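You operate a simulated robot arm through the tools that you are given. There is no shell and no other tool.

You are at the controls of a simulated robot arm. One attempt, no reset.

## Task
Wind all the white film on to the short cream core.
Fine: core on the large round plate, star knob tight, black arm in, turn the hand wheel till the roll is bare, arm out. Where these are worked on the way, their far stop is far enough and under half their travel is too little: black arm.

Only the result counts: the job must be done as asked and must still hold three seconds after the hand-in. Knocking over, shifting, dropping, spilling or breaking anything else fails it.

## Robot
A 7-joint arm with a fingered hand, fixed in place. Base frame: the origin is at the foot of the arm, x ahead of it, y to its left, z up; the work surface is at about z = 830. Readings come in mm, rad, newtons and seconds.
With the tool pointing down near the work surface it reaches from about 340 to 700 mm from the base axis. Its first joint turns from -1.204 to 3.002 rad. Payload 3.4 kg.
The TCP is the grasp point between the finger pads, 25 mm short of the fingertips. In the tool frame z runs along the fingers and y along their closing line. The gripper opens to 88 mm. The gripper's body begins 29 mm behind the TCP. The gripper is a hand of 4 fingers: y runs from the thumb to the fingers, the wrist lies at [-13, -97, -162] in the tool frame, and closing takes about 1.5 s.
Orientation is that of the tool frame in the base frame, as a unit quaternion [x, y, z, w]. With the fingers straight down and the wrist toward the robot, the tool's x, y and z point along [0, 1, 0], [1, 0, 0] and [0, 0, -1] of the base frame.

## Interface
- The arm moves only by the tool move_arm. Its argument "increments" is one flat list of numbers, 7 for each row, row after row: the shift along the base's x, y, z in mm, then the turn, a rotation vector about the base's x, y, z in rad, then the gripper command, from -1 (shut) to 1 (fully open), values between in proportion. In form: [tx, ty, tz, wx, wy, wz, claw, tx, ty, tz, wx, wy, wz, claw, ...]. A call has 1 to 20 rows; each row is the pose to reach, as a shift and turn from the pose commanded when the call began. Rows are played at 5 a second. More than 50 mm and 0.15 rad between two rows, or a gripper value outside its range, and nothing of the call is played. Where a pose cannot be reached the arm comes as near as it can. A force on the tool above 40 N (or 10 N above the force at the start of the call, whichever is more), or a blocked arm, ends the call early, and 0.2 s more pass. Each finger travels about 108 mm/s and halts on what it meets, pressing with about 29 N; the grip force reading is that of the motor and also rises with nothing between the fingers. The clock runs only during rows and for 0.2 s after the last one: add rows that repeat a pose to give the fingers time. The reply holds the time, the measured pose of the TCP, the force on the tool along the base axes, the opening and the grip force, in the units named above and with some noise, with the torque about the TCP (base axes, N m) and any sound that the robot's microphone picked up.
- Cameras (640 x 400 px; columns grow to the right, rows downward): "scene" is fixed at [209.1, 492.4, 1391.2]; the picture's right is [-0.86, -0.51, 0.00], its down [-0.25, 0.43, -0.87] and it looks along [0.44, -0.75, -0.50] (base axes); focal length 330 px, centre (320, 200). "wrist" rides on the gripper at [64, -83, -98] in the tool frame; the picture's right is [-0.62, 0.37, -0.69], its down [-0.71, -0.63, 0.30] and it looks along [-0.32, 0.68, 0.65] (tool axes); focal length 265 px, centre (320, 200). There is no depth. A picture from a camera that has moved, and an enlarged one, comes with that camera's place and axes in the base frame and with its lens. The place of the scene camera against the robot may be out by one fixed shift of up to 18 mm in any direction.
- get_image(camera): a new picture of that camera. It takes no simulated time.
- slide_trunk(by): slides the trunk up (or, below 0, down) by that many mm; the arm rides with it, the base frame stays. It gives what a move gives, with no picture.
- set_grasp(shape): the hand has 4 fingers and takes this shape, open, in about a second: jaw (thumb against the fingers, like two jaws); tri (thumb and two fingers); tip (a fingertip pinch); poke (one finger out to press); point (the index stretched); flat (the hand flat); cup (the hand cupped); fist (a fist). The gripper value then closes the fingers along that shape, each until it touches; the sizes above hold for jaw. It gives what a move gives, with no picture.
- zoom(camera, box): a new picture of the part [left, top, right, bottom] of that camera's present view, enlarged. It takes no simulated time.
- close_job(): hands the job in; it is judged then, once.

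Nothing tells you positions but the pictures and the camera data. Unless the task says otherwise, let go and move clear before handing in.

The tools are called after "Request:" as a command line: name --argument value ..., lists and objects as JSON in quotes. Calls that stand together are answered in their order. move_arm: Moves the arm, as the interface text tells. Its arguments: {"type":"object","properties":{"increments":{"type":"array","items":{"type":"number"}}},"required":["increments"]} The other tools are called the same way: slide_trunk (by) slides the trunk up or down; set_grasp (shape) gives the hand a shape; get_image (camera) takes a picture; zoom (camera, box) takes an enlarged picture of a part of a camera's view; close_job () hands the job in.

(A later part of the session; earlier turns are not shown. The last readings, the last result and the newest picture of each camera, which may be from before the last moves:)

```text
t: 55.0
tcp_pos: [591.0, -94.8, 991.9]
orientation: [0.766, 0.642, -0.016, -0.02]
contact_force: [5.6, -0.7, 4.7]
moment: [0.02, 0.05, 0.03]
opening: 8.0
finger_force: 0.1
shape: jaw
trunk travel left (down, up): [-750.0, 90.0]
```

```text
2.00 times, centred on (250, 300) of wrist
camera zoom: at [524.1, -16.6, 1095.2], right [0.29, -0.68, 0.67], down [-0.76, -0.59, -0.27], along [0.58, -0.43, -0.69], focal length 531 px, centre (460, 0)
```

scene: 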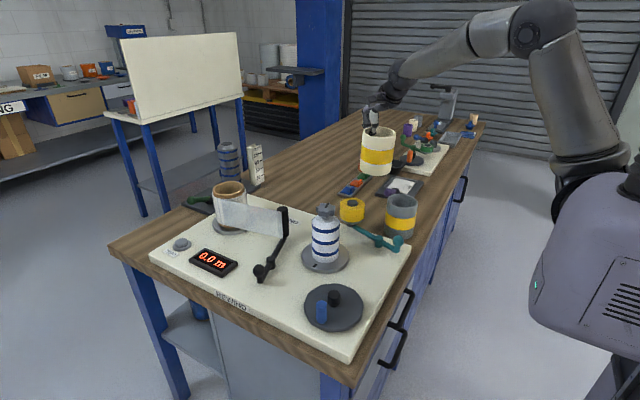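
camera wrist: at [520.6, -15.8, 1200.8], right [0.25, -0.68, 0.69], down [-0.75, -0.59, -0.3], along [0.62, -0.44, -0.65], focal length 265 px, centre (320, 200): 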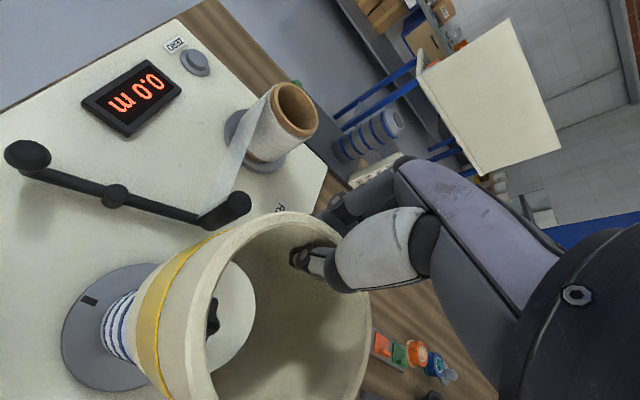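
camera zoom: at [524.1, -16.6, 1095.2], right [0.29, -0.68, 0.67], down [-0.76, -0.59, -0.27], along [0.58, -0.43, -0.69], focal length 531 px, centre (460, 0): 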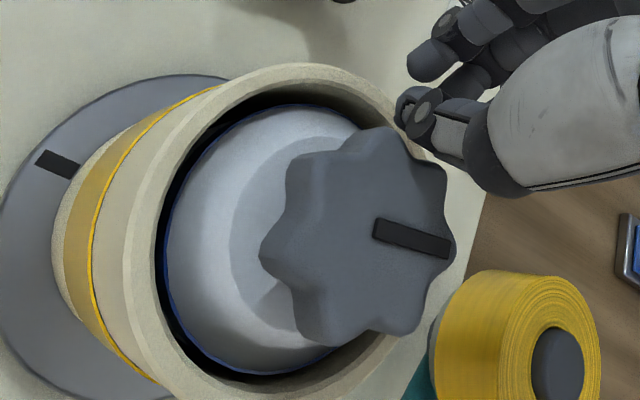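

The core slid down and now sits on the large plate around the mandrel, with the knob exposed on top. I'll lift clear, level the tool and check the seating.

Request:
move_arm --increments '[0, 0, 10, 0, 0, 0, -0.8, 0, 0, 25, 0, 0, 0, -0.7, 0, 0, 50, -0.005, -0.025, 0, -0.2, 0, 0, 80, -0.009, -0.05, 0, 0.3, 0, 0, 110, -0.009, -0.05, 0, 0.3, 0, 0, 110, -0.009, -0.05, 0, 0.3]'

Request:
get_image --camera "wrist"

Request:
zoom --camera "scene" --box '[285, 185, 365, 285]'

```text
t: 56.4
tcp_pos: [590.5, -93.8, 1102.4]
orientation: [0.767, 0.641, 0.0, 0.0]
contact_force: [0.5, -0.7, -0.7]
moment: [-0.01, -0.01, -0.03]
opening: 56.8
finger_force: 0.1
shape: jaw
trunk travel left (down, up): [-750.0, 90.0]
```

```text
taken
camera wrist: at [519.4, -15.4, 1201.2], right [0.25, -0.68, 0.69], down [-0.75, -0.59, -0.3], along [0.62, -0.44, -0.65], focal length 265 px, centre (320, 200)
```

wrist: 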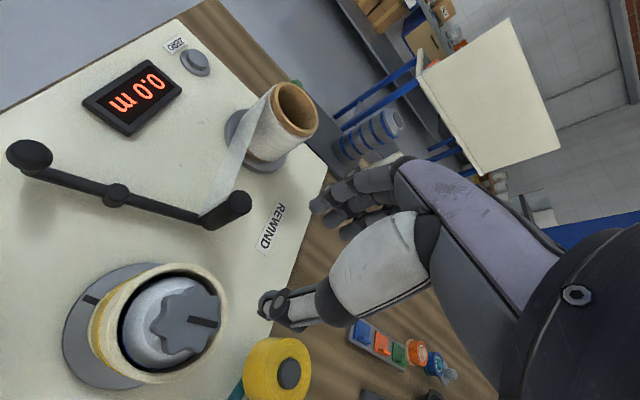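

```text
4.00 times, centred on (325, 235) of scene
camera zoom: at [209.1, 492.4, 1391.2], right [-0.86, -0.51, 0.0], down [-0.25, 0.43, -0.87], along [0.44, -0.75, -0.5], focal length 1321 px, centre (300, 60)
```

zoom: 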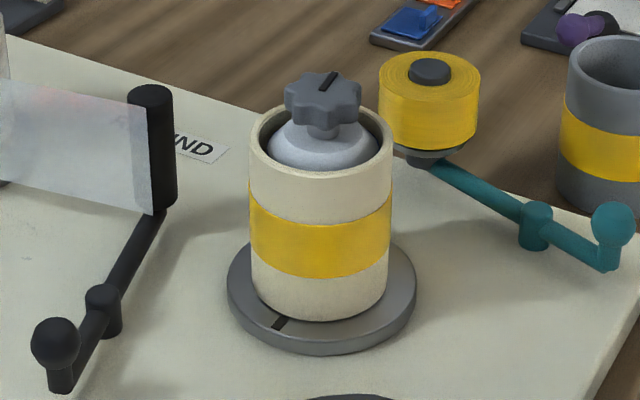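

The core is seated on the plate. Next is the star knob: I'll centre above it and first turn the hand counter-clockwise in free air to find the usable yaw range for a clockwise tightening turn.

Request:
move_arm --increments '[-5, 1, 0, 0, 0, 0.14, 0.3, -10, 2, 0, 0, 0, 0.28, 0.3, -15, 3, 0, 0, 0, 0.42, 0.3, -20, 4, 0, 0, 0, 0.56, 0.3, -25, 5, 0, 0, 0, 0.7, 0.3, -30, 6, 0, 0, 0, 0.84, 0.3, -35, 6.5, 0, 0, 0, 0.98, 0.3, -41.5, 6.8, 0, 0, 0, 1.12, 0.3, -41.5, 6.8, 0, 0, 0, 1.26, 0.3, -41.5, 6.8, 0, 0, 0, 1.26, 0.3, -41.5, 6.8, 0, 0, 0, 1.26, 0.3]'

Request:
get_image --camera "wrist"

```text
t: 58.8
tcp_pos: [547.3, -89.2, 1102.1]
orientation: [0.242, 0.97, 0.001, -0.001]
contact_force: [-0.3, 0.4, 0.4]
moment: [0.01, -0.01, -0.01]
opening: 56.9
finger_force: 0.1
shape: jaw
trunk travel left (down, up): [-750.0, 90.0]
```

```text
taken
camera wrist: at [452.2, -131.4, 1201.2], right [0.72, 0.03, 0.69], down [0.34, -0.89, -0.31], along [0.61, 0.45, -0.65], focal length 265 px, centre (320, 200)
```

wrist: 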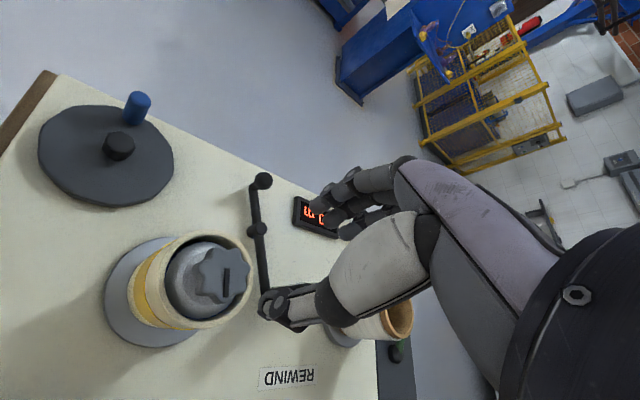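

The hand reached +62° yaw, and from here the hand wheel with its blue crank pin is clearly visible too. I'll see how much further it turns so I get a long tightening stroke.

Request:
move_arm --increments '[0.5, 0.5, 0, 0, 0, 0.14, 0.3, 1, 1, 0, 0, 0, 0.28, 0.3, 1, 1, 0, 0, 0, 0.42, 0.3, 1, 1, 0, 0, 0, 0.56, 0.3, 1, 1, 0, 0, 0, 0.7, 0.3, 1, 1, 0, 0, 0, 0.7, 0.3]'

Request:
get_image --camera "wrist"

```text
t: 60.2
tcp_pos: [549.3, -87.2, 1101.8]
orientation: [-0.106, 0.994, 0.0, 0.0]
contact_force: [0.2, 0.2, 0.1]
moment: [0.02, 0.03, -0.03]
opening: 56.9
finger_force: 0.1
shape: jaw
trunk travel left (down, up): [-750.0, 90.0]
```

```text
taken
camera wrist: at [503.9, -181.2, 1201.2], right [0.53, 0.49, 0.69], down [0.83, -0.46, -0.3], along [0.17, 0.74, -0.65], focal length 265 px, centre (320, 200)
```

wrist: 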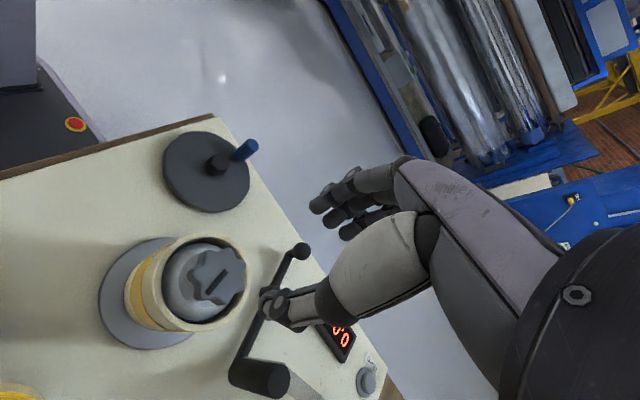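

Yaw of +102° is reachable too, so a long clockwise stroke is possible. I'm lowering onto the star knob now, with the fingertips stopping just above the core's rim.

Request:
move_arm --increments '[0, -0.5, -25, 0, 0, 0, 0.45, 0, -0.5, -50, 0, 0, 0, 0.45, 0, -0.5, -75, 0, 0, 0, 0.45, 0, -0.5, -95, 0, 0, 0, 0.45, 0, -0.5, -108, 0, 0, 0, 0.45, 0, -0.5, -118, 0, 0, 0, 0.45, 0, -0.5, -118, 0, 0, 0, 0.45]'

Request:
get_image --camera "wrist"

Request:
zoom --camera "scene" --box '[275, 165, 375, 275]'

```text
t: 61.8
tcp_pos: [549.1, -88.8, 983.3]
orientation: [-0.107, 0.994, 0.0, 0.0]
contact_force: [-0.4, 0.3, 0.5]
moment: [0.02, 0.01, -0.03]
opening: 63.4
finger_force: 0.0
shape: jaw
trunk travel left (down, up): [-750.0, 90.0]
```

```text
taken
camera wrist: at [503.8, -183.1, 1082.7], right [0.53, 0.49, 0.69], down [0.83, -0.47, -0.3], along [0.17, 0.74, -0.65], focal length 265 px, centre (320, 200)
```

wrist: 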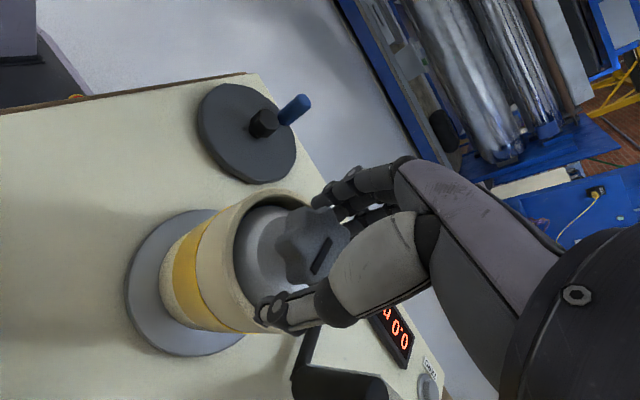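

```text
3.64 times, centred on (325, 220) of scene
camera zoom: at [209.1, 492.4, 1391.2], right [-0.86, -0.51, 0.0], down [-0.25, 0.43, -0.87], along [0.44, -0.75, -0.5], focal length 1200 px, centre (302, 127)
```

zoom: 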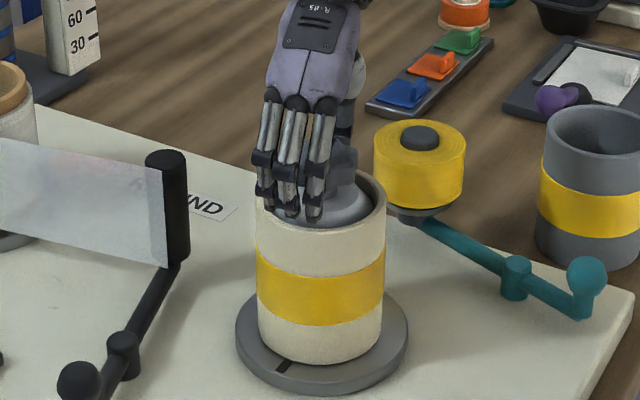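

The thumb and fingers straddle the knob. I'm closing on it.

Request:
move_arm --increments '[0, 0, 0, 0, 0, 0, 0.2, 0, 0, 0, 0, 0, 0, -0.1, 0, 0, 0, 0, 0, 0, -0.5, 0, 0, 0, 0, 0, 0, -1, 0, 0, 0, 0, 0, 0, -1, 0, 0, 0, 0, 0, 0, -1]'

Request:
get_image --camera "wrist"

Request:
zoom --camera "scene" --box '[275, 165, 375, 275]'

```text
t: 63.2
tcp_pos: [550.3, -91.6, 981.0]
orientation: [-0.106, 0.994, 0.0, -0.002]
contact_force: [-2.2, -5.2, -13.1]
moment: [-0.12, 0.02, 0.02]
opening: 33.1
finger_force: 29.2
shape: jaw
trunk travel left (down, up): [-750.0, 90.0]
```

```text
taken
camera wrist: at [505.0, -184.6, 1081.1], right [0.53, 0.49, 0.69], down [0.83, -0.47, -0.31], along [0.17, 0.74, -0.65], focal length 265 px, centre (320, 200)
```

wrist: 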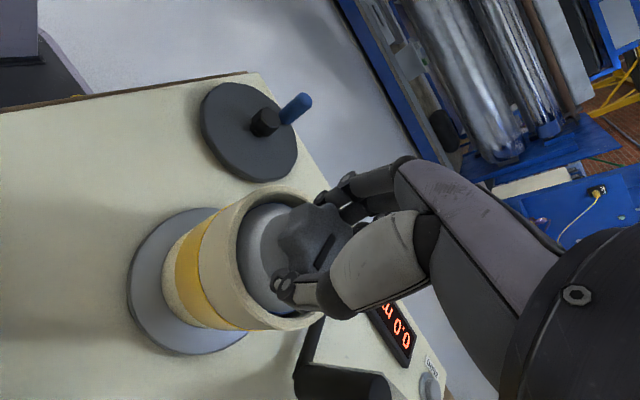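

```text
3.64 times, centred on (325, 220) of scene
camera zoom: at [209.1, 492.4, 1391.2], right [-0.86, -0.51, 0.0], down [-0.25, 0.43, -0.87], along [0.44, -0.75, -0.5], focal length 1200 px, centre (302, 127)
```

zoom: 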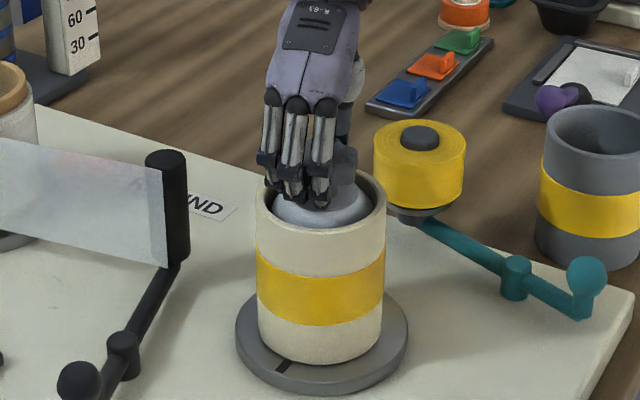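

The knob is gripped; there is a small side and down pull, so I'll ease 2 mm toward it and start turning clockwise, watching the torque.

Request:
move_arm --increments '[0.3, -1.5, -2, 0, 0, 0, -1, 0.3, -2, -2, 0, 0, -0.08, -1, 0.3, -2, -2, 0, 0, -0.16, -1, 0.3, -2, -2, 0, 0, -0.24, -1, 0.3, -2, -2, 0, 0, -0.32, -1, 0.3, -2, -2, 0, 0, -0.4, -1, 0.3, -2, -2, 0, 0, -0.4, -1]'

Request:
get_image --camera "wrist"

Request:
zoom --camera "scene" --box '[275, 165, 375, 275]'

```text
t: 64.8
tcp_pos: [549.9, -91.3, 981.1]
orientation: [0.093, 0.996, 0.0, -0.002]
contact_force: [-4.1, -2.7, -10.2]
moment: [-0.1, 0.09, 0.02]
opening: 32.9
finger_force: 28.6
shape: jaw
trunk travel left (down, up): [-750.0, 90.0]
```

```text
taken
camera wrist: at [471.0, -159.8, 1080.6], right [0.68, 0.25, 0.69], down [0.58, -0.75, -0.31], along [0.45, 0.61, -0.65], focal length 265 px, centre (320, 200)
```

wrist: 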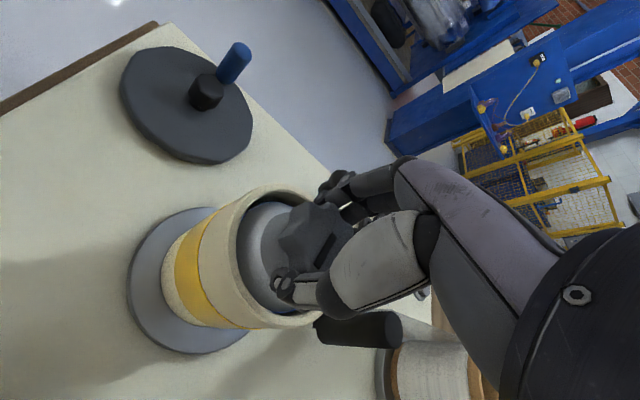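

```text
3.64 times, centred on (325, 220) of scene
camera zoom: at [209.1, 492.4, 1391.2], right [-0.86, -0.51, 0.0], down [-0.25, 0.43, -0.87], along [0.44, -0.75, -0.5], focal length 1200 px, centre (302, 127)
```

zoom: 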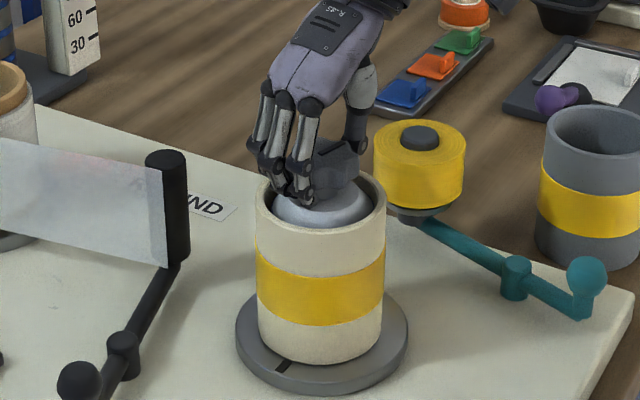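

The knob turns with the hand and the plate stays put. I'll continue clockwise.

Request:
move_arm --increments '[0, 0, 0, 0, 0, -0.1, -1, 0, 0, 0, 0, 0, -0.2, -1, 0, 0, 0, 0, 0, -0.3, -1, 0, 0, 0, 0, 0, -0.4, -1, 0, 0, 0, 0, 0, -0.5, -1, 0, 0, 0, 0, 0, -0.6, -1, 0, 0, 0, 0, 0, -0.7, -1, 0, 0, 0, 0, 0, -0.8, -1, 0, 0, 0, 0, 0, -0.9, -1, 0, 0, 0, 0, 0, -1.0, -1, 0, 0, 0, 0, 0, -1.1, -1, 0, 0, 0, 0, 0, -1.2, -1, 0, 0, 0, 0, 0, -1.2, -1]'

Request:
get_image --camera "wrist"

Request:
zoom --camera "scene" --box '[275, 165, 375, 275]'

```text
t: 67.6
tcp_pos: [549.3, -90.1, 981.4]
orientation: [0.639, 0.769, 0.0, -0.002]
contact_force: [-10.0, 2.0, -15.0]
moment: [0.03, 0.23, 0.02]
opening: 32.3
finger_force: 29.1
shape: jaw
trunk travel left (down, up): [-750.0, 90.0]
```

```text
taken
camera wrist: at [455.5, -40.8, 1080.6], right [0.48, -0.54, 0.69], down [-0.49, -0.82, -0.3], along [0.73, -0.19, -0.66], focal length 265 px, centre (320, 200)
```

wrist: 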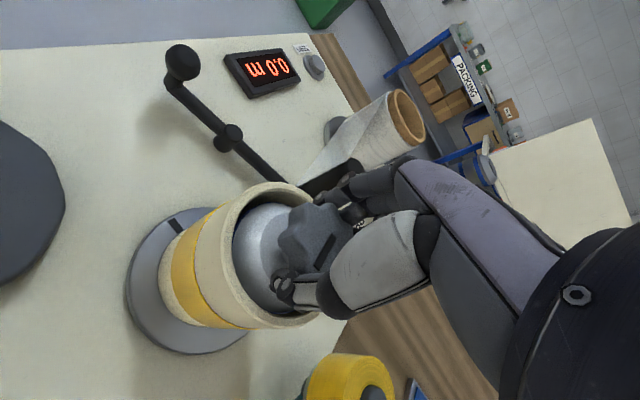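

```text
3.64 times, centred on (325, 220) of scene
camera zoom: at [209.1, 492.4, 1391.2], right [-0.86, -0.51, 0.0], down [-0.25, 0.43, -0.87], along [0.44, -0.75, -0.5], focal length 1200 px, centre (302, 127)
```

zoom: 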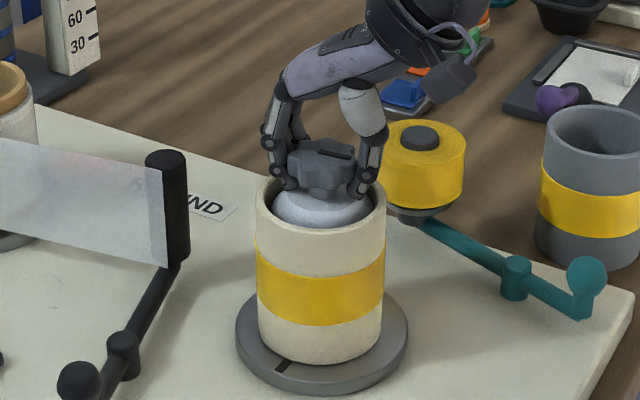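

The knob has turned about 92° with little torque. I'll continue the clockwise turn.

Request:
move_arm --increments '[-0.5, 0, 0, 0, 0, -0.1, -1, -1, 0, 0, 0, 0, -0.2, -1, -1, 0, 0, 0, 0, -0.3, -1, -1, 0, 0, 0, 0, -0.4, -1, -1, 0, 0, 0, 0, -0.5, -1, -1, 0.2, 0, 0, 0, -0.6, -1, -1, 0.4, 0, 0, 0, -0.7, -1, -1, 0.6, 0, 0, 0, -0.8, -1, -1, 0.6, 0, 0, 0, -0.9, -1, -1, 0.6, 0, 0, 0, -0.9, -1]'

Request:
get_image --camera "wrist"

Request:
zoom --camera "scene" --box '[275, 165, 375, 275]'

```text
t: 68.8
tcp_pos: [548.7, -92.9, 980.9]
orientation: [0.803, 0.595, 0.011, -0.028]
contact_force: [-3.3, 14.3, -19.3]
moment: [0.09, 0.03, 0.11]
opening: 31.8
finger_force: 29.0
shape: jaw
trunk travel left (down, up): [-750.0, 90.0]
stopped in row 5: the force on the tool passed its limit at 41 N (the readings are from after the stop); the commanded pose is now the measured one
```

```text
taken
camera wrist: at [489.4, -11.6, 1086.6], right [0.18, -0.74, 0.65], down [-0.82, -0.48, -0.32], along [0.55, -0.47, -0.69], focal length 265 px, centre (320, 200)
```

wrist: 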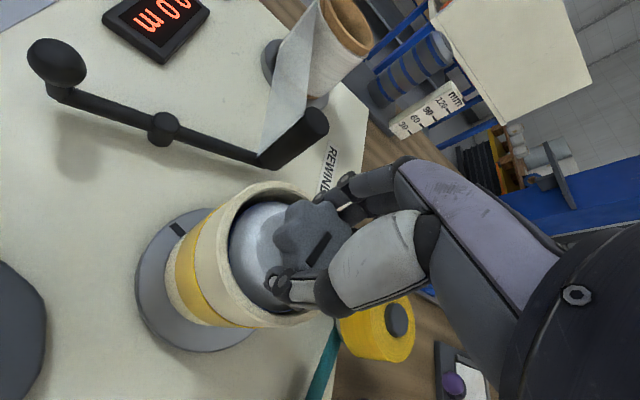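

```text
3.64 times, centred on (325, 220) of scene
camera zoom: at [209.1, 492.4, 1391.2], right [-0.86, -0.51, 0.0], down [-0.25, 0.43, -0.87], along [0.44, -0.75, -0.5], focal length 1200 px, centre (302, 127)
```

zoom: 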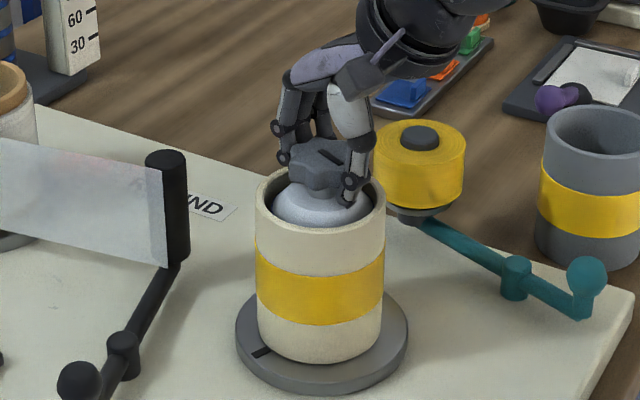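

The turn stopped on force, and the plate's mark has begun to move along with the knob, which suggests the knob has gone tight. I'll let go, lift off and compare the knob and plate marks from above.

Request:
move_arm --increments '[0, 0, 0, 0, 0, 0, -0.5, 0, 0, 0, 0, 0, 0, 0.2, 0, 0, 0, 0, 0, 0, 0.45, 0, 0, 0, 0, 0, 0, 0.45, 0, 0, 25, 0, 0, 0.05, 0.45, 0, 0, 60, 0, 0, 0.1, 0.45, 0, 0, 100, 0, 0, 0.2, 0.45, 0, 0, 130, 0, 0, 0.3, 0.45, 0, 0, 130, 0, 0, 0.3, 0.45]'

Request:
get_image --camera "wrist"

Request:
zoom --camera "scene" --box '[275, 165, 375, 275]'

```text
t: 70.8
tcp_pos: [547.8, -96.7, 1114.4]
orientation: [0.704, 0.709, 0.009, -0.025]
contact_force: [0.2, 0.1, 0.4]
moment: [0.01, 0.0, 0.02]
opening: 63.5
finger_force: 0.0
shape: jaw
trunk travel left (down, up): [-750.0, 90.0]
```

```text
taken
camera wrist: at [466.4, -36.5, 1217.7], right [0.39, -0.65, 0.65], down [-0.63, -0.7, -0.33], along [0.67, -0.29, -0.68], focal length 265 px, centre (320, 200)
```

wrist: 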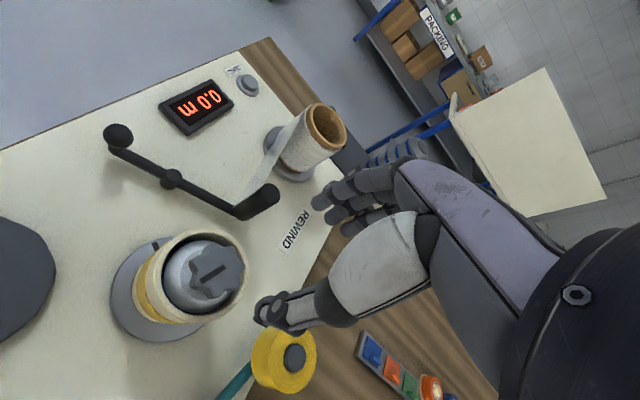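

```text
3.64 times, centred on (325, 220) of scene
camera zoom: at [209.1, 492.4, 1391.2], right [-0.86, -0.51, 0.0], down [-0.25, 0.43, -0.87], along [0.44, -0.75, -0.5], focal length 1200 px, centre (302, 127)
```

zoom: 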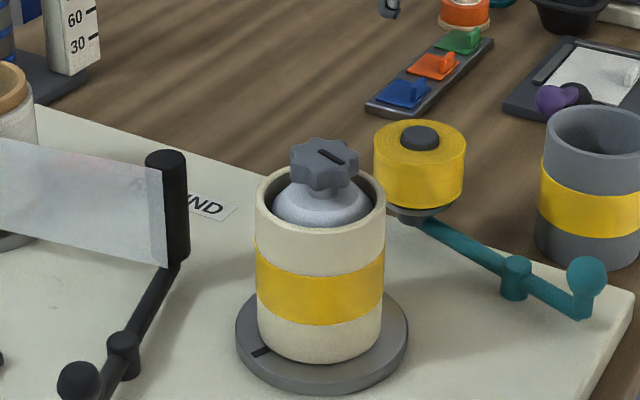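

Request:
zoom --camera "wrist" --box '[100, 200, 260, 360]'

Request:
move_arm --increments '[0, 3, 0, -0.024, -0.011, 0, 0.45, 0, 6, 0, -0.048, -0.0228, 0, 0.45, 0, 6, 0, -0.048, -0.0228, 0, 0.45]'

```text
2.50 times, centred on (180, 280) of wrist
camera zoom: at [466.4, -36.5, 1217.7], right [0.39, -0.65, 0.65], down [-0.63, -0.7, -0.33], along [0.67, -0.29, -0.68], focal length 664 px, centre (670, 0)
```

zoom: 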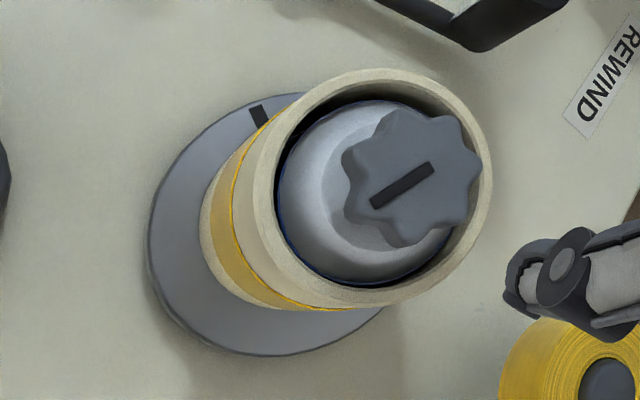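

```text
t: 71.5
tcp_pos: [548.0, -90.2, 1114.9]
orientation: [0.704, 0.71, 0.0, 0.001]
contact_force: [0.3, -0.2, -0.6]
moment: [0.01, -0.01, 0.01]
opening: 63.2
finger_force: 0.1
shape: jaw
trunk travel left (down, up): [-750.0, 90.0]
```

The marks show the knob turned about 99° relative to the plate and then locked, dragging the plate with it, so it is tight; the counter still reads 0.0 m. Now for the black arm: its ball handle is at about (631, 82, 875) and its pivot near (650, 12), so swinging the roller to the core means moving the ball toward +x. I'll go above the ball and look.

Request:
move_arm --increments '[10, 20, 0, 0, 0, 0, 0.2, 20, 45, 0, 0, 0, 0, 0.0, 35, 75, 0, 0, 0, 0, 0.0, 50, 105, 0, 0, 0, 0, 0.0, 65, 135, 0, 0, 0, 0, 0.0, 83, 172, 0, 0, 0, 0, 0.0, 83, 172, -40, 0, 0, 0, 0.0, 83, 172, -80, 0, 0, 0, 0.0, 83, 172, -110, 0, 0, 0, 0.0, 83, 172, -110, 0, 0, 0, 0.0]'

Request:
get_image --camera "wrist"

Request:
get_image --camera "scene"

```text
t: 73.8
tcp_pos: [635.8, 75.1, 1006.7]
orientation: [0.712, 0.702, 0.006, -0.007]
contact_force: [0.3, 0.1, 0.0]
moment: [-0.01, -0.02, -0.01]
opening: 44.3
finger_force: 0.0
shape: jaw
trunk travel left (down, up): [-750.0, 90.0]
```

```text
taken
camera wrist: at [553.1, 139.1, 1107.6], right [0.36, -0.64, 0.68], down [-0.64, -0.7, -0.32], along [0.68, -0.32, -0.66], focal length 265 px, centre (320, 200)
```

wrist: 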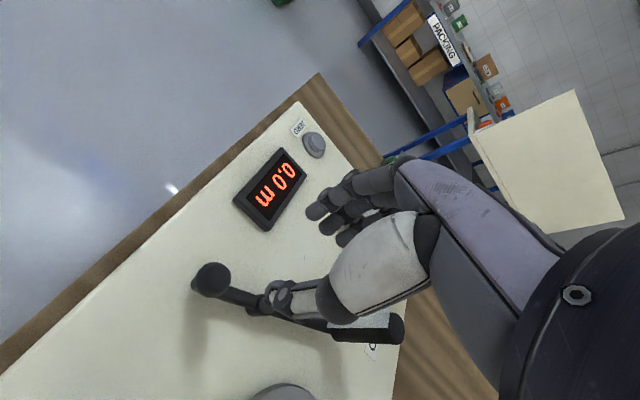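

```text
taken
```

scene: 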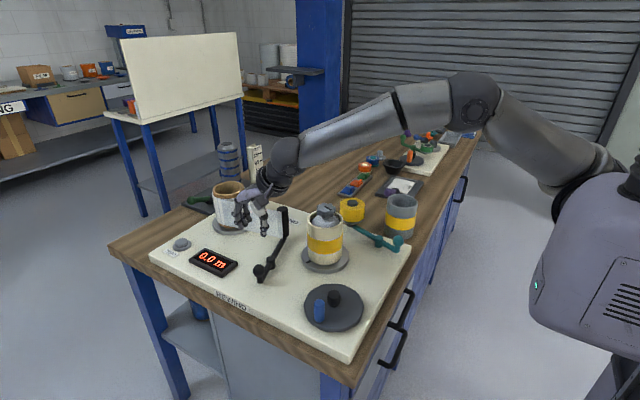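

The ball is at about (631, 80). This yaw is near a joint limit again, so I'll turn the hand to about +30° yaw, centre over the ball and lower around it.

Request:
move_arm --increments '[0, 0, 0, 0, 0, 0.13, 0.2, 0, 0, 0, 0, 0, 0.26, 0.2, 0, 0, 0, 0, 0, 0.39, 0.2, 0, 0, 0, 0, 0, 0.52, 0.2, 0, 0, 0, 0, 0, 0.52, 0.2]'

Request:
get_image --camera "wrist"

```text
t: 75.0
tcp_pos: [631.4, 83.1, 1004.6]
orientation: [0.499, 0.867, 0.001, 0.0]
contact_force: [0.2, -0.1, 0.5]
moment: [0.02, 0.01, 0.04]
opening: 52.4
finger_force: 0.1
shape: jaw
trunk travel left (down, up): [-750.0, 90.0]
```

```text
taken
camera wrist: at [526.6, 98.0, 1104.4], right [0.63, -0.35, 0.69], down [-0.18, -0.93, -0.31], along [0.75, 0.06, -0.65], focal length 265 px, centre (320, 200)
```

wrist: 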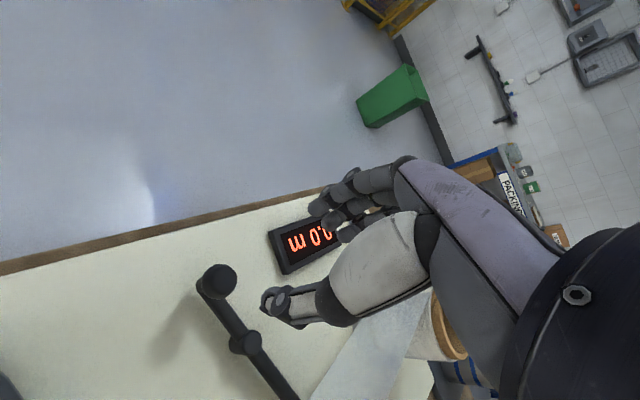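

Request:
move_arm --increments '[0.5, -2, -25, 0, 0, 0, 0.2, 0.5, -3.5, -50, 0, 0, 0, 0.2, 0.5, -3.5, -75, 0, 0, 0, 0.2, 0.5, -3.5, -95, 0, 0, 0, 0.2, 0.5, -3.5, -110, 0, 0, 0, 0.2, 0.5, -3.5, -119, 0, 0, 0, 0.2, 0.5, -3.5, -119, 0, 0, 0, 0.2]'

Request:
get_image --camera "wrist"

Request:
zoom --camera "scene" --box '[200, 190, 320, 300]'

```text
t: 76.5
tcp_pos: [633.6, 78.5, 885.6]
orientation: [0.499, 0.867, 0.0, 0.001]
contact_force: [0.6, 0.1, 0.4]
moment: [-0.03, 0.05, 0.03]
opening: 52.1
finger_force: 0.2
shape: jaw
trunk travel left (down, up): [-750.0, 90.0]
```

```text
taken
camera wrist: at [527.6, 93.4, 985.1], right [0.63, -0.35, 0.69], down [-0.18, -0.93, -0.31], along [0.75, 0.06, -0.65], focal length 265 px, centre (320, 200)
```

wrist: 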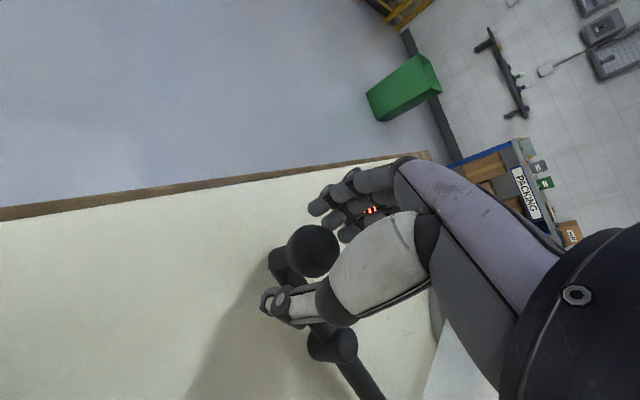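

```text
3.64 times, centred on (260, 245) of scene
camera zoom: at [209.1, 492.4, 1391.2], right [-0.86, -0.51, 0.0], down [-0.25, 0.43, -0.87], along [0.44, -0.75, -0.5], focal length 1200 px, centre (538, 36)
```

zoom: 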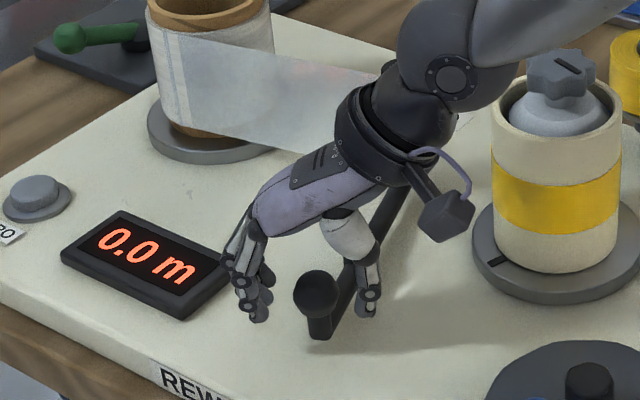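

The ball sits between thumb and fingers with no contact. I'm closing on it.

Request:
move_arm --increments '[0, 0, 0, 0, 0, 0, 0, 0, 0, 0, 0, 0, 0, -0.3, 0, 0, 0, 0, 0, 0, -0.6, 0, 0, 0, 0, 0, 0, -1, 0, 0, 0, 0, 0, 0, -1, 0, 0, 0, 0, 0, 0, -1]'

Request:
get_image --camera "wrist"

Request:
zoom --camera "scene" --box '[200, 190, 320, 300]'

```text
t: 78.0
tcp_pos: [632.3, 77.3, 884.1]
orientation: [0.499, 0.867, -0.002, -0.002]
contact_force: [-1.6, -2.6, -12.6]
moment: [0.0, -0.02, -0.07]
opening: 15.6
finger_force: 28.8
shape: jaw
trunk travel left (down, up): [-750.0, 90.0]
```

```text
taken
camera wrist: at [528.7, 92.8, 983.3], right [0.63, -0.35, 0.69], down [-0.19, -0.93, -0.3], along [0.75, 0.06, -0.66], focal length 265 px, centre (320, 200)
```

wrist: 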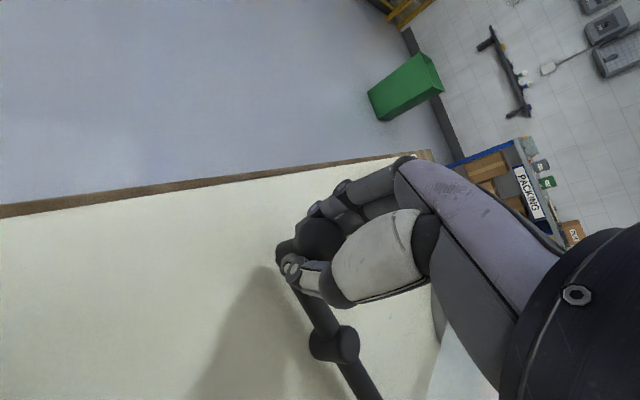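

```text
3.64 times, centred on (260, 245) of scene
camera zoom: at [209.1, 492.4, 1391.2], right [-0.86, -0.51, 0.0], down [-0.25, 0.43, -0.87], along [0.44, -0.75, -0.5], focal length 1200 px, centre (538, 36)
```

zoom: 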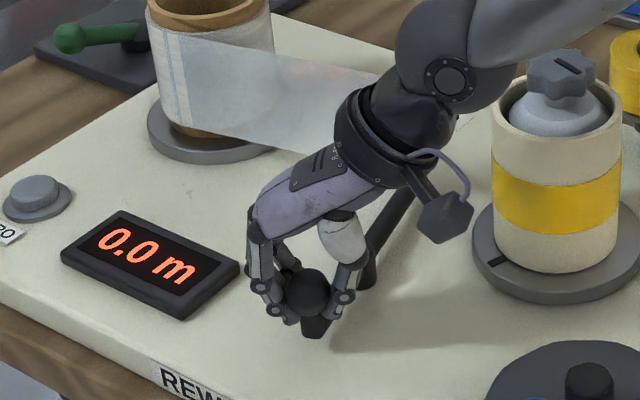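

The handle is gripped. I'm swinging the black arm in along its arc, slowly, turning the hand with it.

Request:
move_arm --increments '[3, 0.7, 0, 0, 0, -0.025, -1, 5.9, 1.3, 0, 0, 0, -0.05, -1, 8.9, 1.7, 0, 0, 0, -0.075, -1, 11.9, 2.0, 0, 0, 0, -0.1, -1, 14.9, 2.1, 0, 0, 0, -0.125, -1, 17.9, 2.2, 0, 0, 0, -0.15, -1, 21, 2.1, 0, 0, 0, -0.175, -1, 24, 1.9, 0, 0, 0, -0.2, -1, 27, 1.6, 0, 0, 0, -0.225, -1, 29.9, 1.1, 0, 0, 0, -0.25, -1, 29.9, 1.1, 0, 0, 0, -0.25, -1]'

Request:
get_image --camera "scene"

Request:
zoom --camera "scene" --box '[200, 190, 340, 300]'

```text
t: 80.3
tcp_pos: [662.8, 78.4, 885.0]
orientation: [0.603, 0.798, -0.001, -0.003]
contact_force: [-3.9, -9.9, -17.8]
moment: [-0.14, 0.06, -0.16]
opening: 15.3
finger_force: 29.2
shape: jaw
trunk travel left (down, up): [-750.0, 90.0]
```

```text
taken
```

scene: 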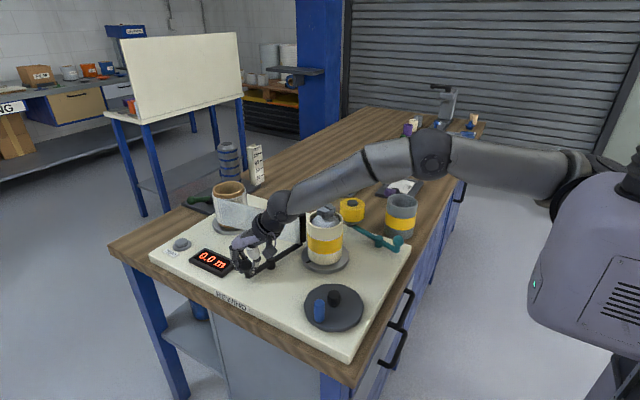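

```text
3.64 times, centred on (270, 245) of scene
camera zoom: at [209.1, 492.4, 1391.2], right [-0.86, -0.51, 0.0], down [-0.25, 0.43, -0.87], along [0.44, -0.75, -0.5], focal length 1200 px, centre (502, 36)
```

zoom: 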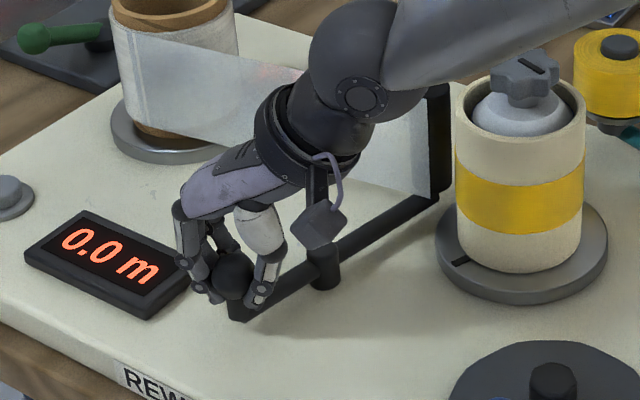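

The arm is swinging in and the roller is now close to the core. I'll continue in small steps, keeping an eye on the gap between the fingers and the display.

Request:
move_arm --increments '[2, -0.5, 0, 0, 0, -0.02, -1, 4, -0.9, 0, 0, 0, -0.04, -1, 5.9, -1.4, 0, 0, 0, -0.06, -1, 8, -2, 0, 0, 0, -0.08, -1, 9.8, -2.6, 0, 0, 0, -0.1, -1, 11.7, -3.3, 0, 0, 0, -0.12, -1, 11.7, -3.3, 0, 0, 0, -0.12, -1]'

Request:
zoom --camera "scene" --box '[200, 190, 340, 300]'

Request:
get_image --camera "wrist"

```text
t: 82.0
tcp_pos: [671.6, 76.7, 883.6]
orientation: [0.65, 0.76, 0.0, -0.002]
contact_force: [-15.4, -4.3, -17.6]
moment: [-0.06, 0.07, -0.01]
opening: 15.6
finger_force: 28.8
shape: jaw
trunk travel left (down, up): [-750.0, 90.0]
```

```text
3.64 times, centred on (270, 245) of scene
camera zoom: at [209.1, 492.4, 1391.2], right [-0.86, -0.51, 0.0], down [-0.25, 0.43, -0.87], along [0.44, -0.75, -0.5], focal length 1200 px, centre (502, 36)
```

zoom: 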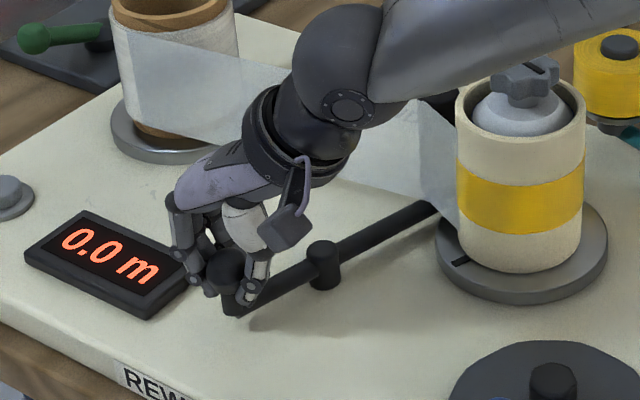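

```text
taken
camera wrist: at [579.4, 128.7, 983.2], right [0.46, -0.56, 0.69], down [-0.51, -0.8, -0.3], along [0.72, -0.21, -0.66], focal length 265 px, centre (320, 200)
```

wrist: 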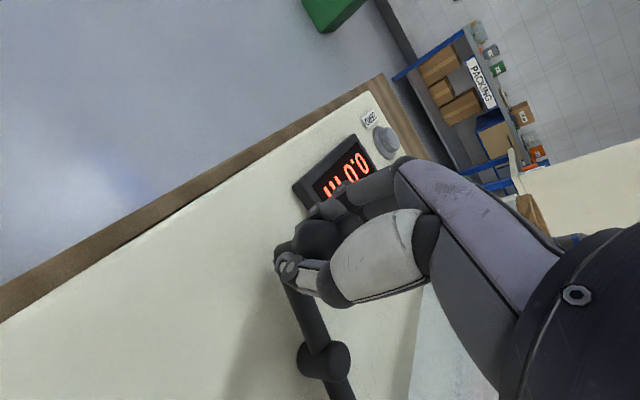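

The film now reaches the core and there is about 15 N of resistance. I'll press slightly further to confirm the stop.

Request:
move_arm --increments '[1.5, -0.5, 0, 0, 0, -0.01, -1, 3, -1.1, 0, 0, 0, -0.02, -1, 3, -1.1, 0, 0, 0, -0.02, -1, 3, -1.1, 0, 0, 0, -0.02, -1]'

Request:
zoom --camera "scene" --box '[200, 190, 340, 300]'

```text
t: 83.0
tcp_pos: [673.4, 76.4, 884.2]
orientation: [0.657, 0.754, -0.002, -0.001]
contact_force: [-22.0, 1.8, -18.5]
moment: [0.02, 0.2, 0.03]
opening: 15.7
finger_force: 29.4
shape: jaw
trunk travel left (down, up): [-750.0, 90.0]
```

```text
3.64 times, centred on (270, 245) of scene
camera zoom: at [209.1, 492.4, 1391.2], right [-0.86, -0.51, 0.0], down [-0.25, 0.43, -0.87], along [0.44, -0.75, -0.5], focal length 1200 px, centre (502, 36)
```

zoom: 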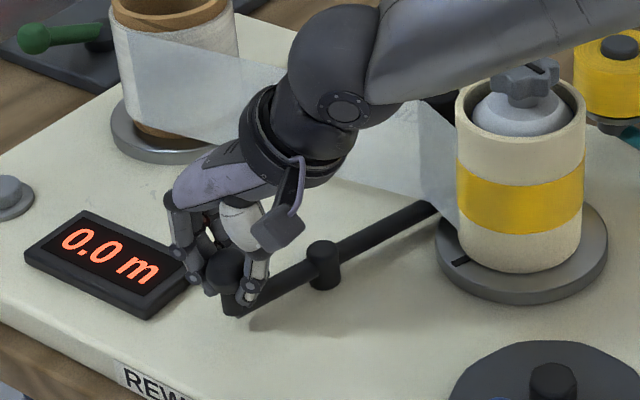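

The arm is at its inner stop, with the force rising and no more motion. I'll ease off, open just enough to let go of the ball, and lift straight up.

Request:
move_arm --increments '[-1.5, 0.5, 0, 0, 0, 0, -1, -3, 1, 0, 0, 0, 0, -0.8, -3, 1, 0, 0, 0, 0, -0.4, -3, 1, 0, 0, 0, 0, -0.2, -3, 1, 0, 0, 0, 0, -0.15, -3, 1, 15, 0, 0, 0, -0.15, -3, 1, 35, 0, 0, 0, -0.15, -3, 1, 70, 0, 0, 0, -0.15, -3, 1, 110, 0, 0, 0, -0.15, -10, 1, 150, 0, 0, 0, 0, -10, 1, 150, 0, 0, 0, 0]'

Request:
get_image --camera "scene"

Request:
zoom --camera "scene" --box '[200, 190, 340, 300]'

Request:
get_image --camera "wrist"

```text
t: 85.3
tcp_pos: [666.8, 79.1, 1035.2]
orientation: [0.658, 0.753, 0.001, -0.001]
contact_force: [-0.4, 0.2, 0.1]
moment: [-0.02, -0.03, 0.0]
opening: 43.5
finger_force: 0.1
shape: jaw
trunk travel left (down, up): [-750.0, 90.0]
```

```text
taken
```

scene: 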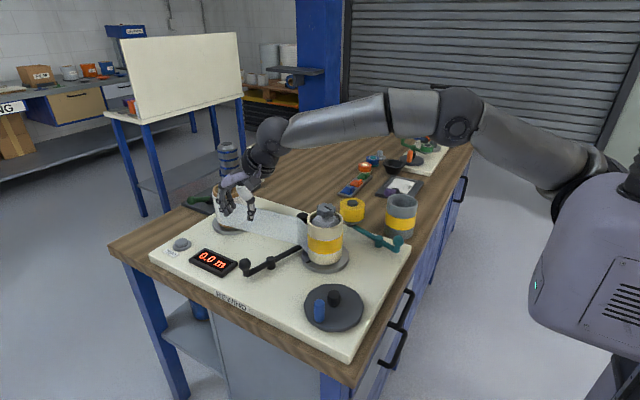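

```text
3.64 times, centred on (270, 245) of scene
camera zoom: at [209.1, 492.4, 1391.2], right [-0.86, -0.51, 0.0], down [-0.25, 0.43, -0.87], along [0.44, -0.75, -0.5], focal length 1200 px, centre (502, 36)
```

zoom: 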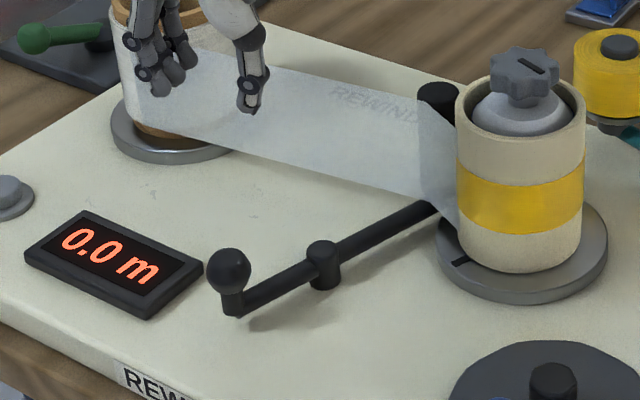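

```text
taken
camera wrist: at [575.0, 132.2, 1134.6], right [0.45, -0.56, 0.69], down [-0.53, -0.79, -0.31], along [0.72, -0.23, -0.65], focal length 265 px, centre (320, 200)
```

wrist: 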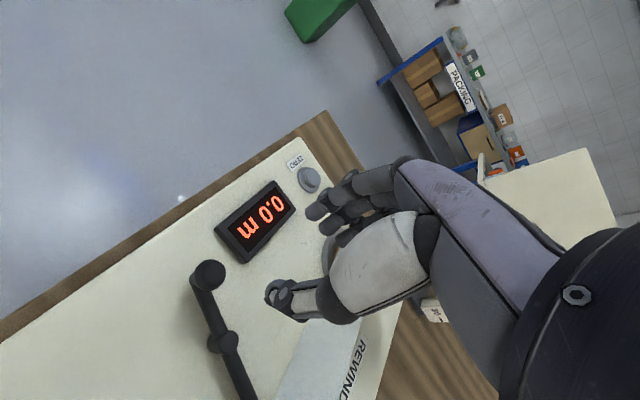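

The arm stays in by itself, and the film now runs over its roller to the core. Next I'll look at the hand wheel from above to get its centre and crank pin.

Request:
move_arm --increments '[-20, -8, 10, 0, 0, 0.05, 0, -40, -16, 25, 0, 0, 0.1, 0, -60, -25, 25, 0, 0, 0.15, 0, -80, -34, 25, 0, 0, 0.2, 0, -100, -42, 25, 0, 0, 0.246, 0, -114, -49, 25, 0, 0, 0.246, 0, -114, -49, 25, 0, 0, 0.246, 0]'

Request:
get_image --camera "wrist"

Request:
zoom --camera "wrist" --box '[0, 200, 220, 400]'

Request:
zoom --camera "scene" --box '[290, 270, 380, 340]'

```text
t: 87.0
tcp_pos: [552.8, 26.6, 1060.9]
orientation: [0.56, 0.829, 0.001, 0.0]
contact_force: [0.5, 0.4, 0.1]
moment: [0.01, -0.03, 0.01]
opening: 43.7
finger_force: 0.1
shape: jaw
trunk travel left (down, up): [-750.0, 90.0]
```

```text
taken
camera wrist: at [451.2, 56.8, 1160.6], right [0.57, -0.44, 0.69], down [-0.32, -0.9, -0.31], along [0.76, -0.04, -0.65], focal length 265 px, centre (320, 200)
```

wrist: 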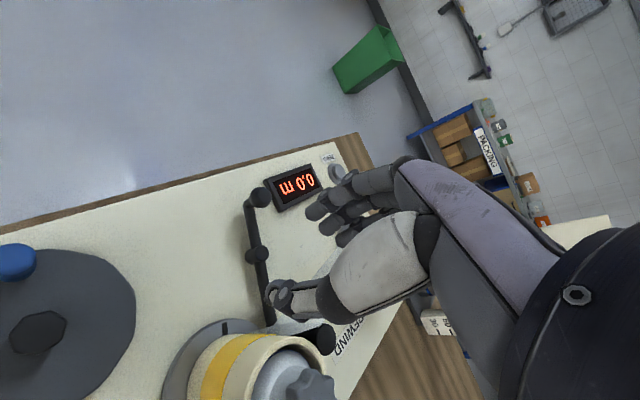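

```text
2.00 times, centred on (110, 300) of wrist
camera zoom: at [451.2, 56.8, 1160.6], right [0.57, -0.44, 0.69], down [-0.32, -0.9, -0.31], along [0.76, -0.04, -0.65], focal length 531 px, centre (740, 0)
```

zoom: 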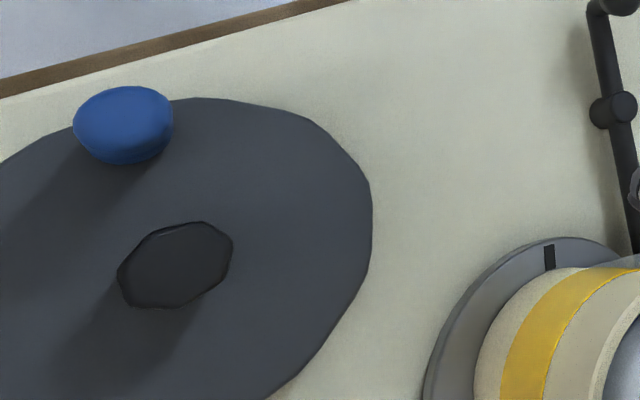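

```text
5.71 times, centred on (335, 305) of scene
camera zoom: at [209.1, 492.4, 1391.2], right [-0.86, -0.51, 0.0], down [-0.25, 0.43, -0.87], along [0.44, -0.75, -0.5], focal length 1887 px, centre (234, -400)
```

zoom: 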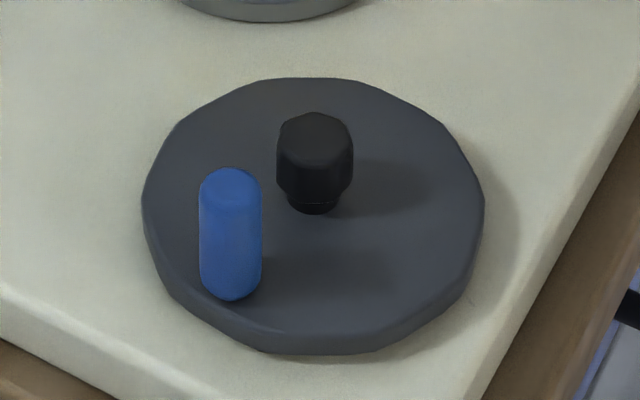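

The wheel centre is at about (448.5, 52), with the blue crank pin (about 22 mm thick, top z≈884) on a roughly 52 mm orbit, currently on its +y side. I'll go above the pin with the hand part-open.

Request:
move_arm --increments '[-20, 15, 0, 0, 0, 0.04, 0.1, -40, 30, 0, 0, 0, 0.08, 0.1, -60, 45, 0, 0, 0, 0.12, 0.1, -80, 60, -15, 0, 0, 0.16, 0.1, -102, 77, -40, 0, 0, 0.2, 0.1, -102, 77, -80, 0, 0, 0.2, 0.1, -102, 77, -110, 0, 0, 0.2, 0.1, -102, 77, -110, 0, 0, 0.2, 0.1]'

Request:
get_image --camera "wrist"

Request:
zoom --camera "scene" --box '[270, 230, 400, 340]'

```text
t: 88.8
tcp_pos: [450.0, 103.6, 950.1]
orientation: [0.473, 0.881, 0.001, -0.001]
contact_force: [0.1, 0.3, -0.1]
moment: [0.0, 0.02, -0.02]
opening: 47.9
finger_force: 0.1
shape: jaw
trunk travel left (down, up): [-750.0, 90.0]
```

```text
taken
camera wrist: at [343.6, 112.8, 1049.4], right [0.65, -0.32, 0.69], down [-0.13, -0.94, -0.31], along [0.75, 0.11, -0.65], focal length 265 px, centre (320, 200)
```

wrist: 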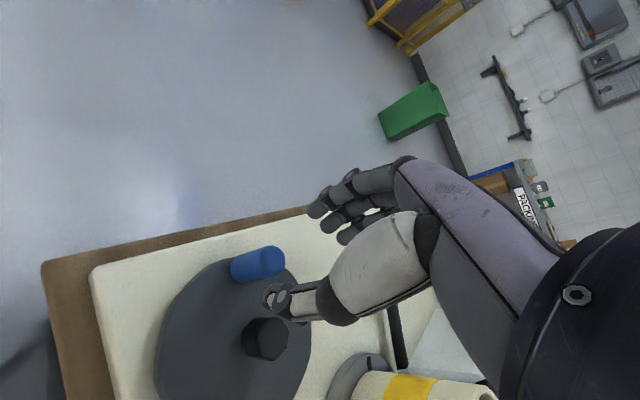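

```text
3.64 times, centred on (335, 285) of scene
camera zoom: at [209.1, 492.4, 1391.2], right [-0.86, -0.51, 0.0], down [-0.25, 0.43, -0.87], along [0.44, -0.75, -0.5], focal length 1200 px, centre (266, -109)
```

zoom: 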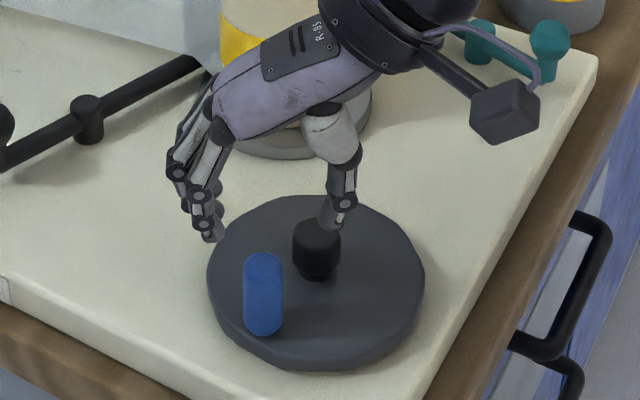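

Request:
zoom --camera "wrist" --box '[150, 220, 330, 400]'

Request:
zoom --camera "scene" --box '[300, 270, 370, 340]'

```text
2.22 times, centred on (240, 310) of wrist
camera zoom: at [343.6, 112.8, 1049.4], right [0.65, -0.32, 0.69], down [-0.13, -0.94, -0.31], along [0.75, 0.11, -0.65], focal length 590 px, centre (498, -44)
```

zoom: 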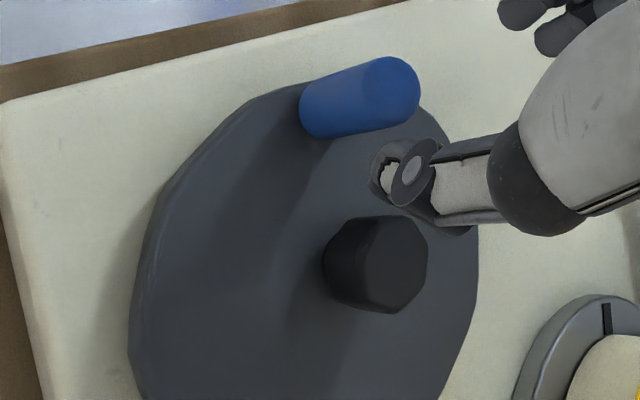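

```text
5.71 times, centred on (335, 305) of scene
camera zoom: at [209.1, 492.4, 1391.2], right [-0.86, -0.51, 0.0], down [-0.25, 0.43, -0.87], along [0.44, -0.75, -0.5], focal length 1887 px, centre (234, -400)
```

zoom: 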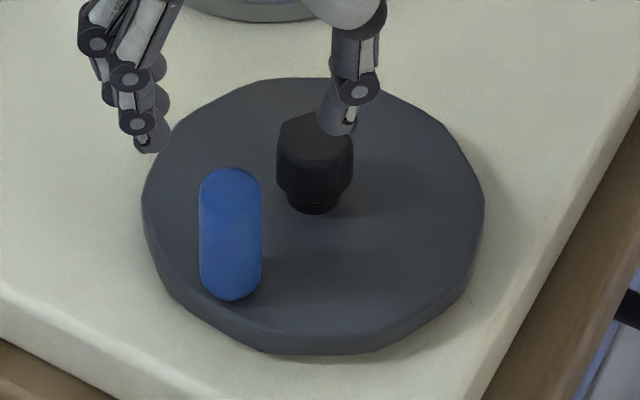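

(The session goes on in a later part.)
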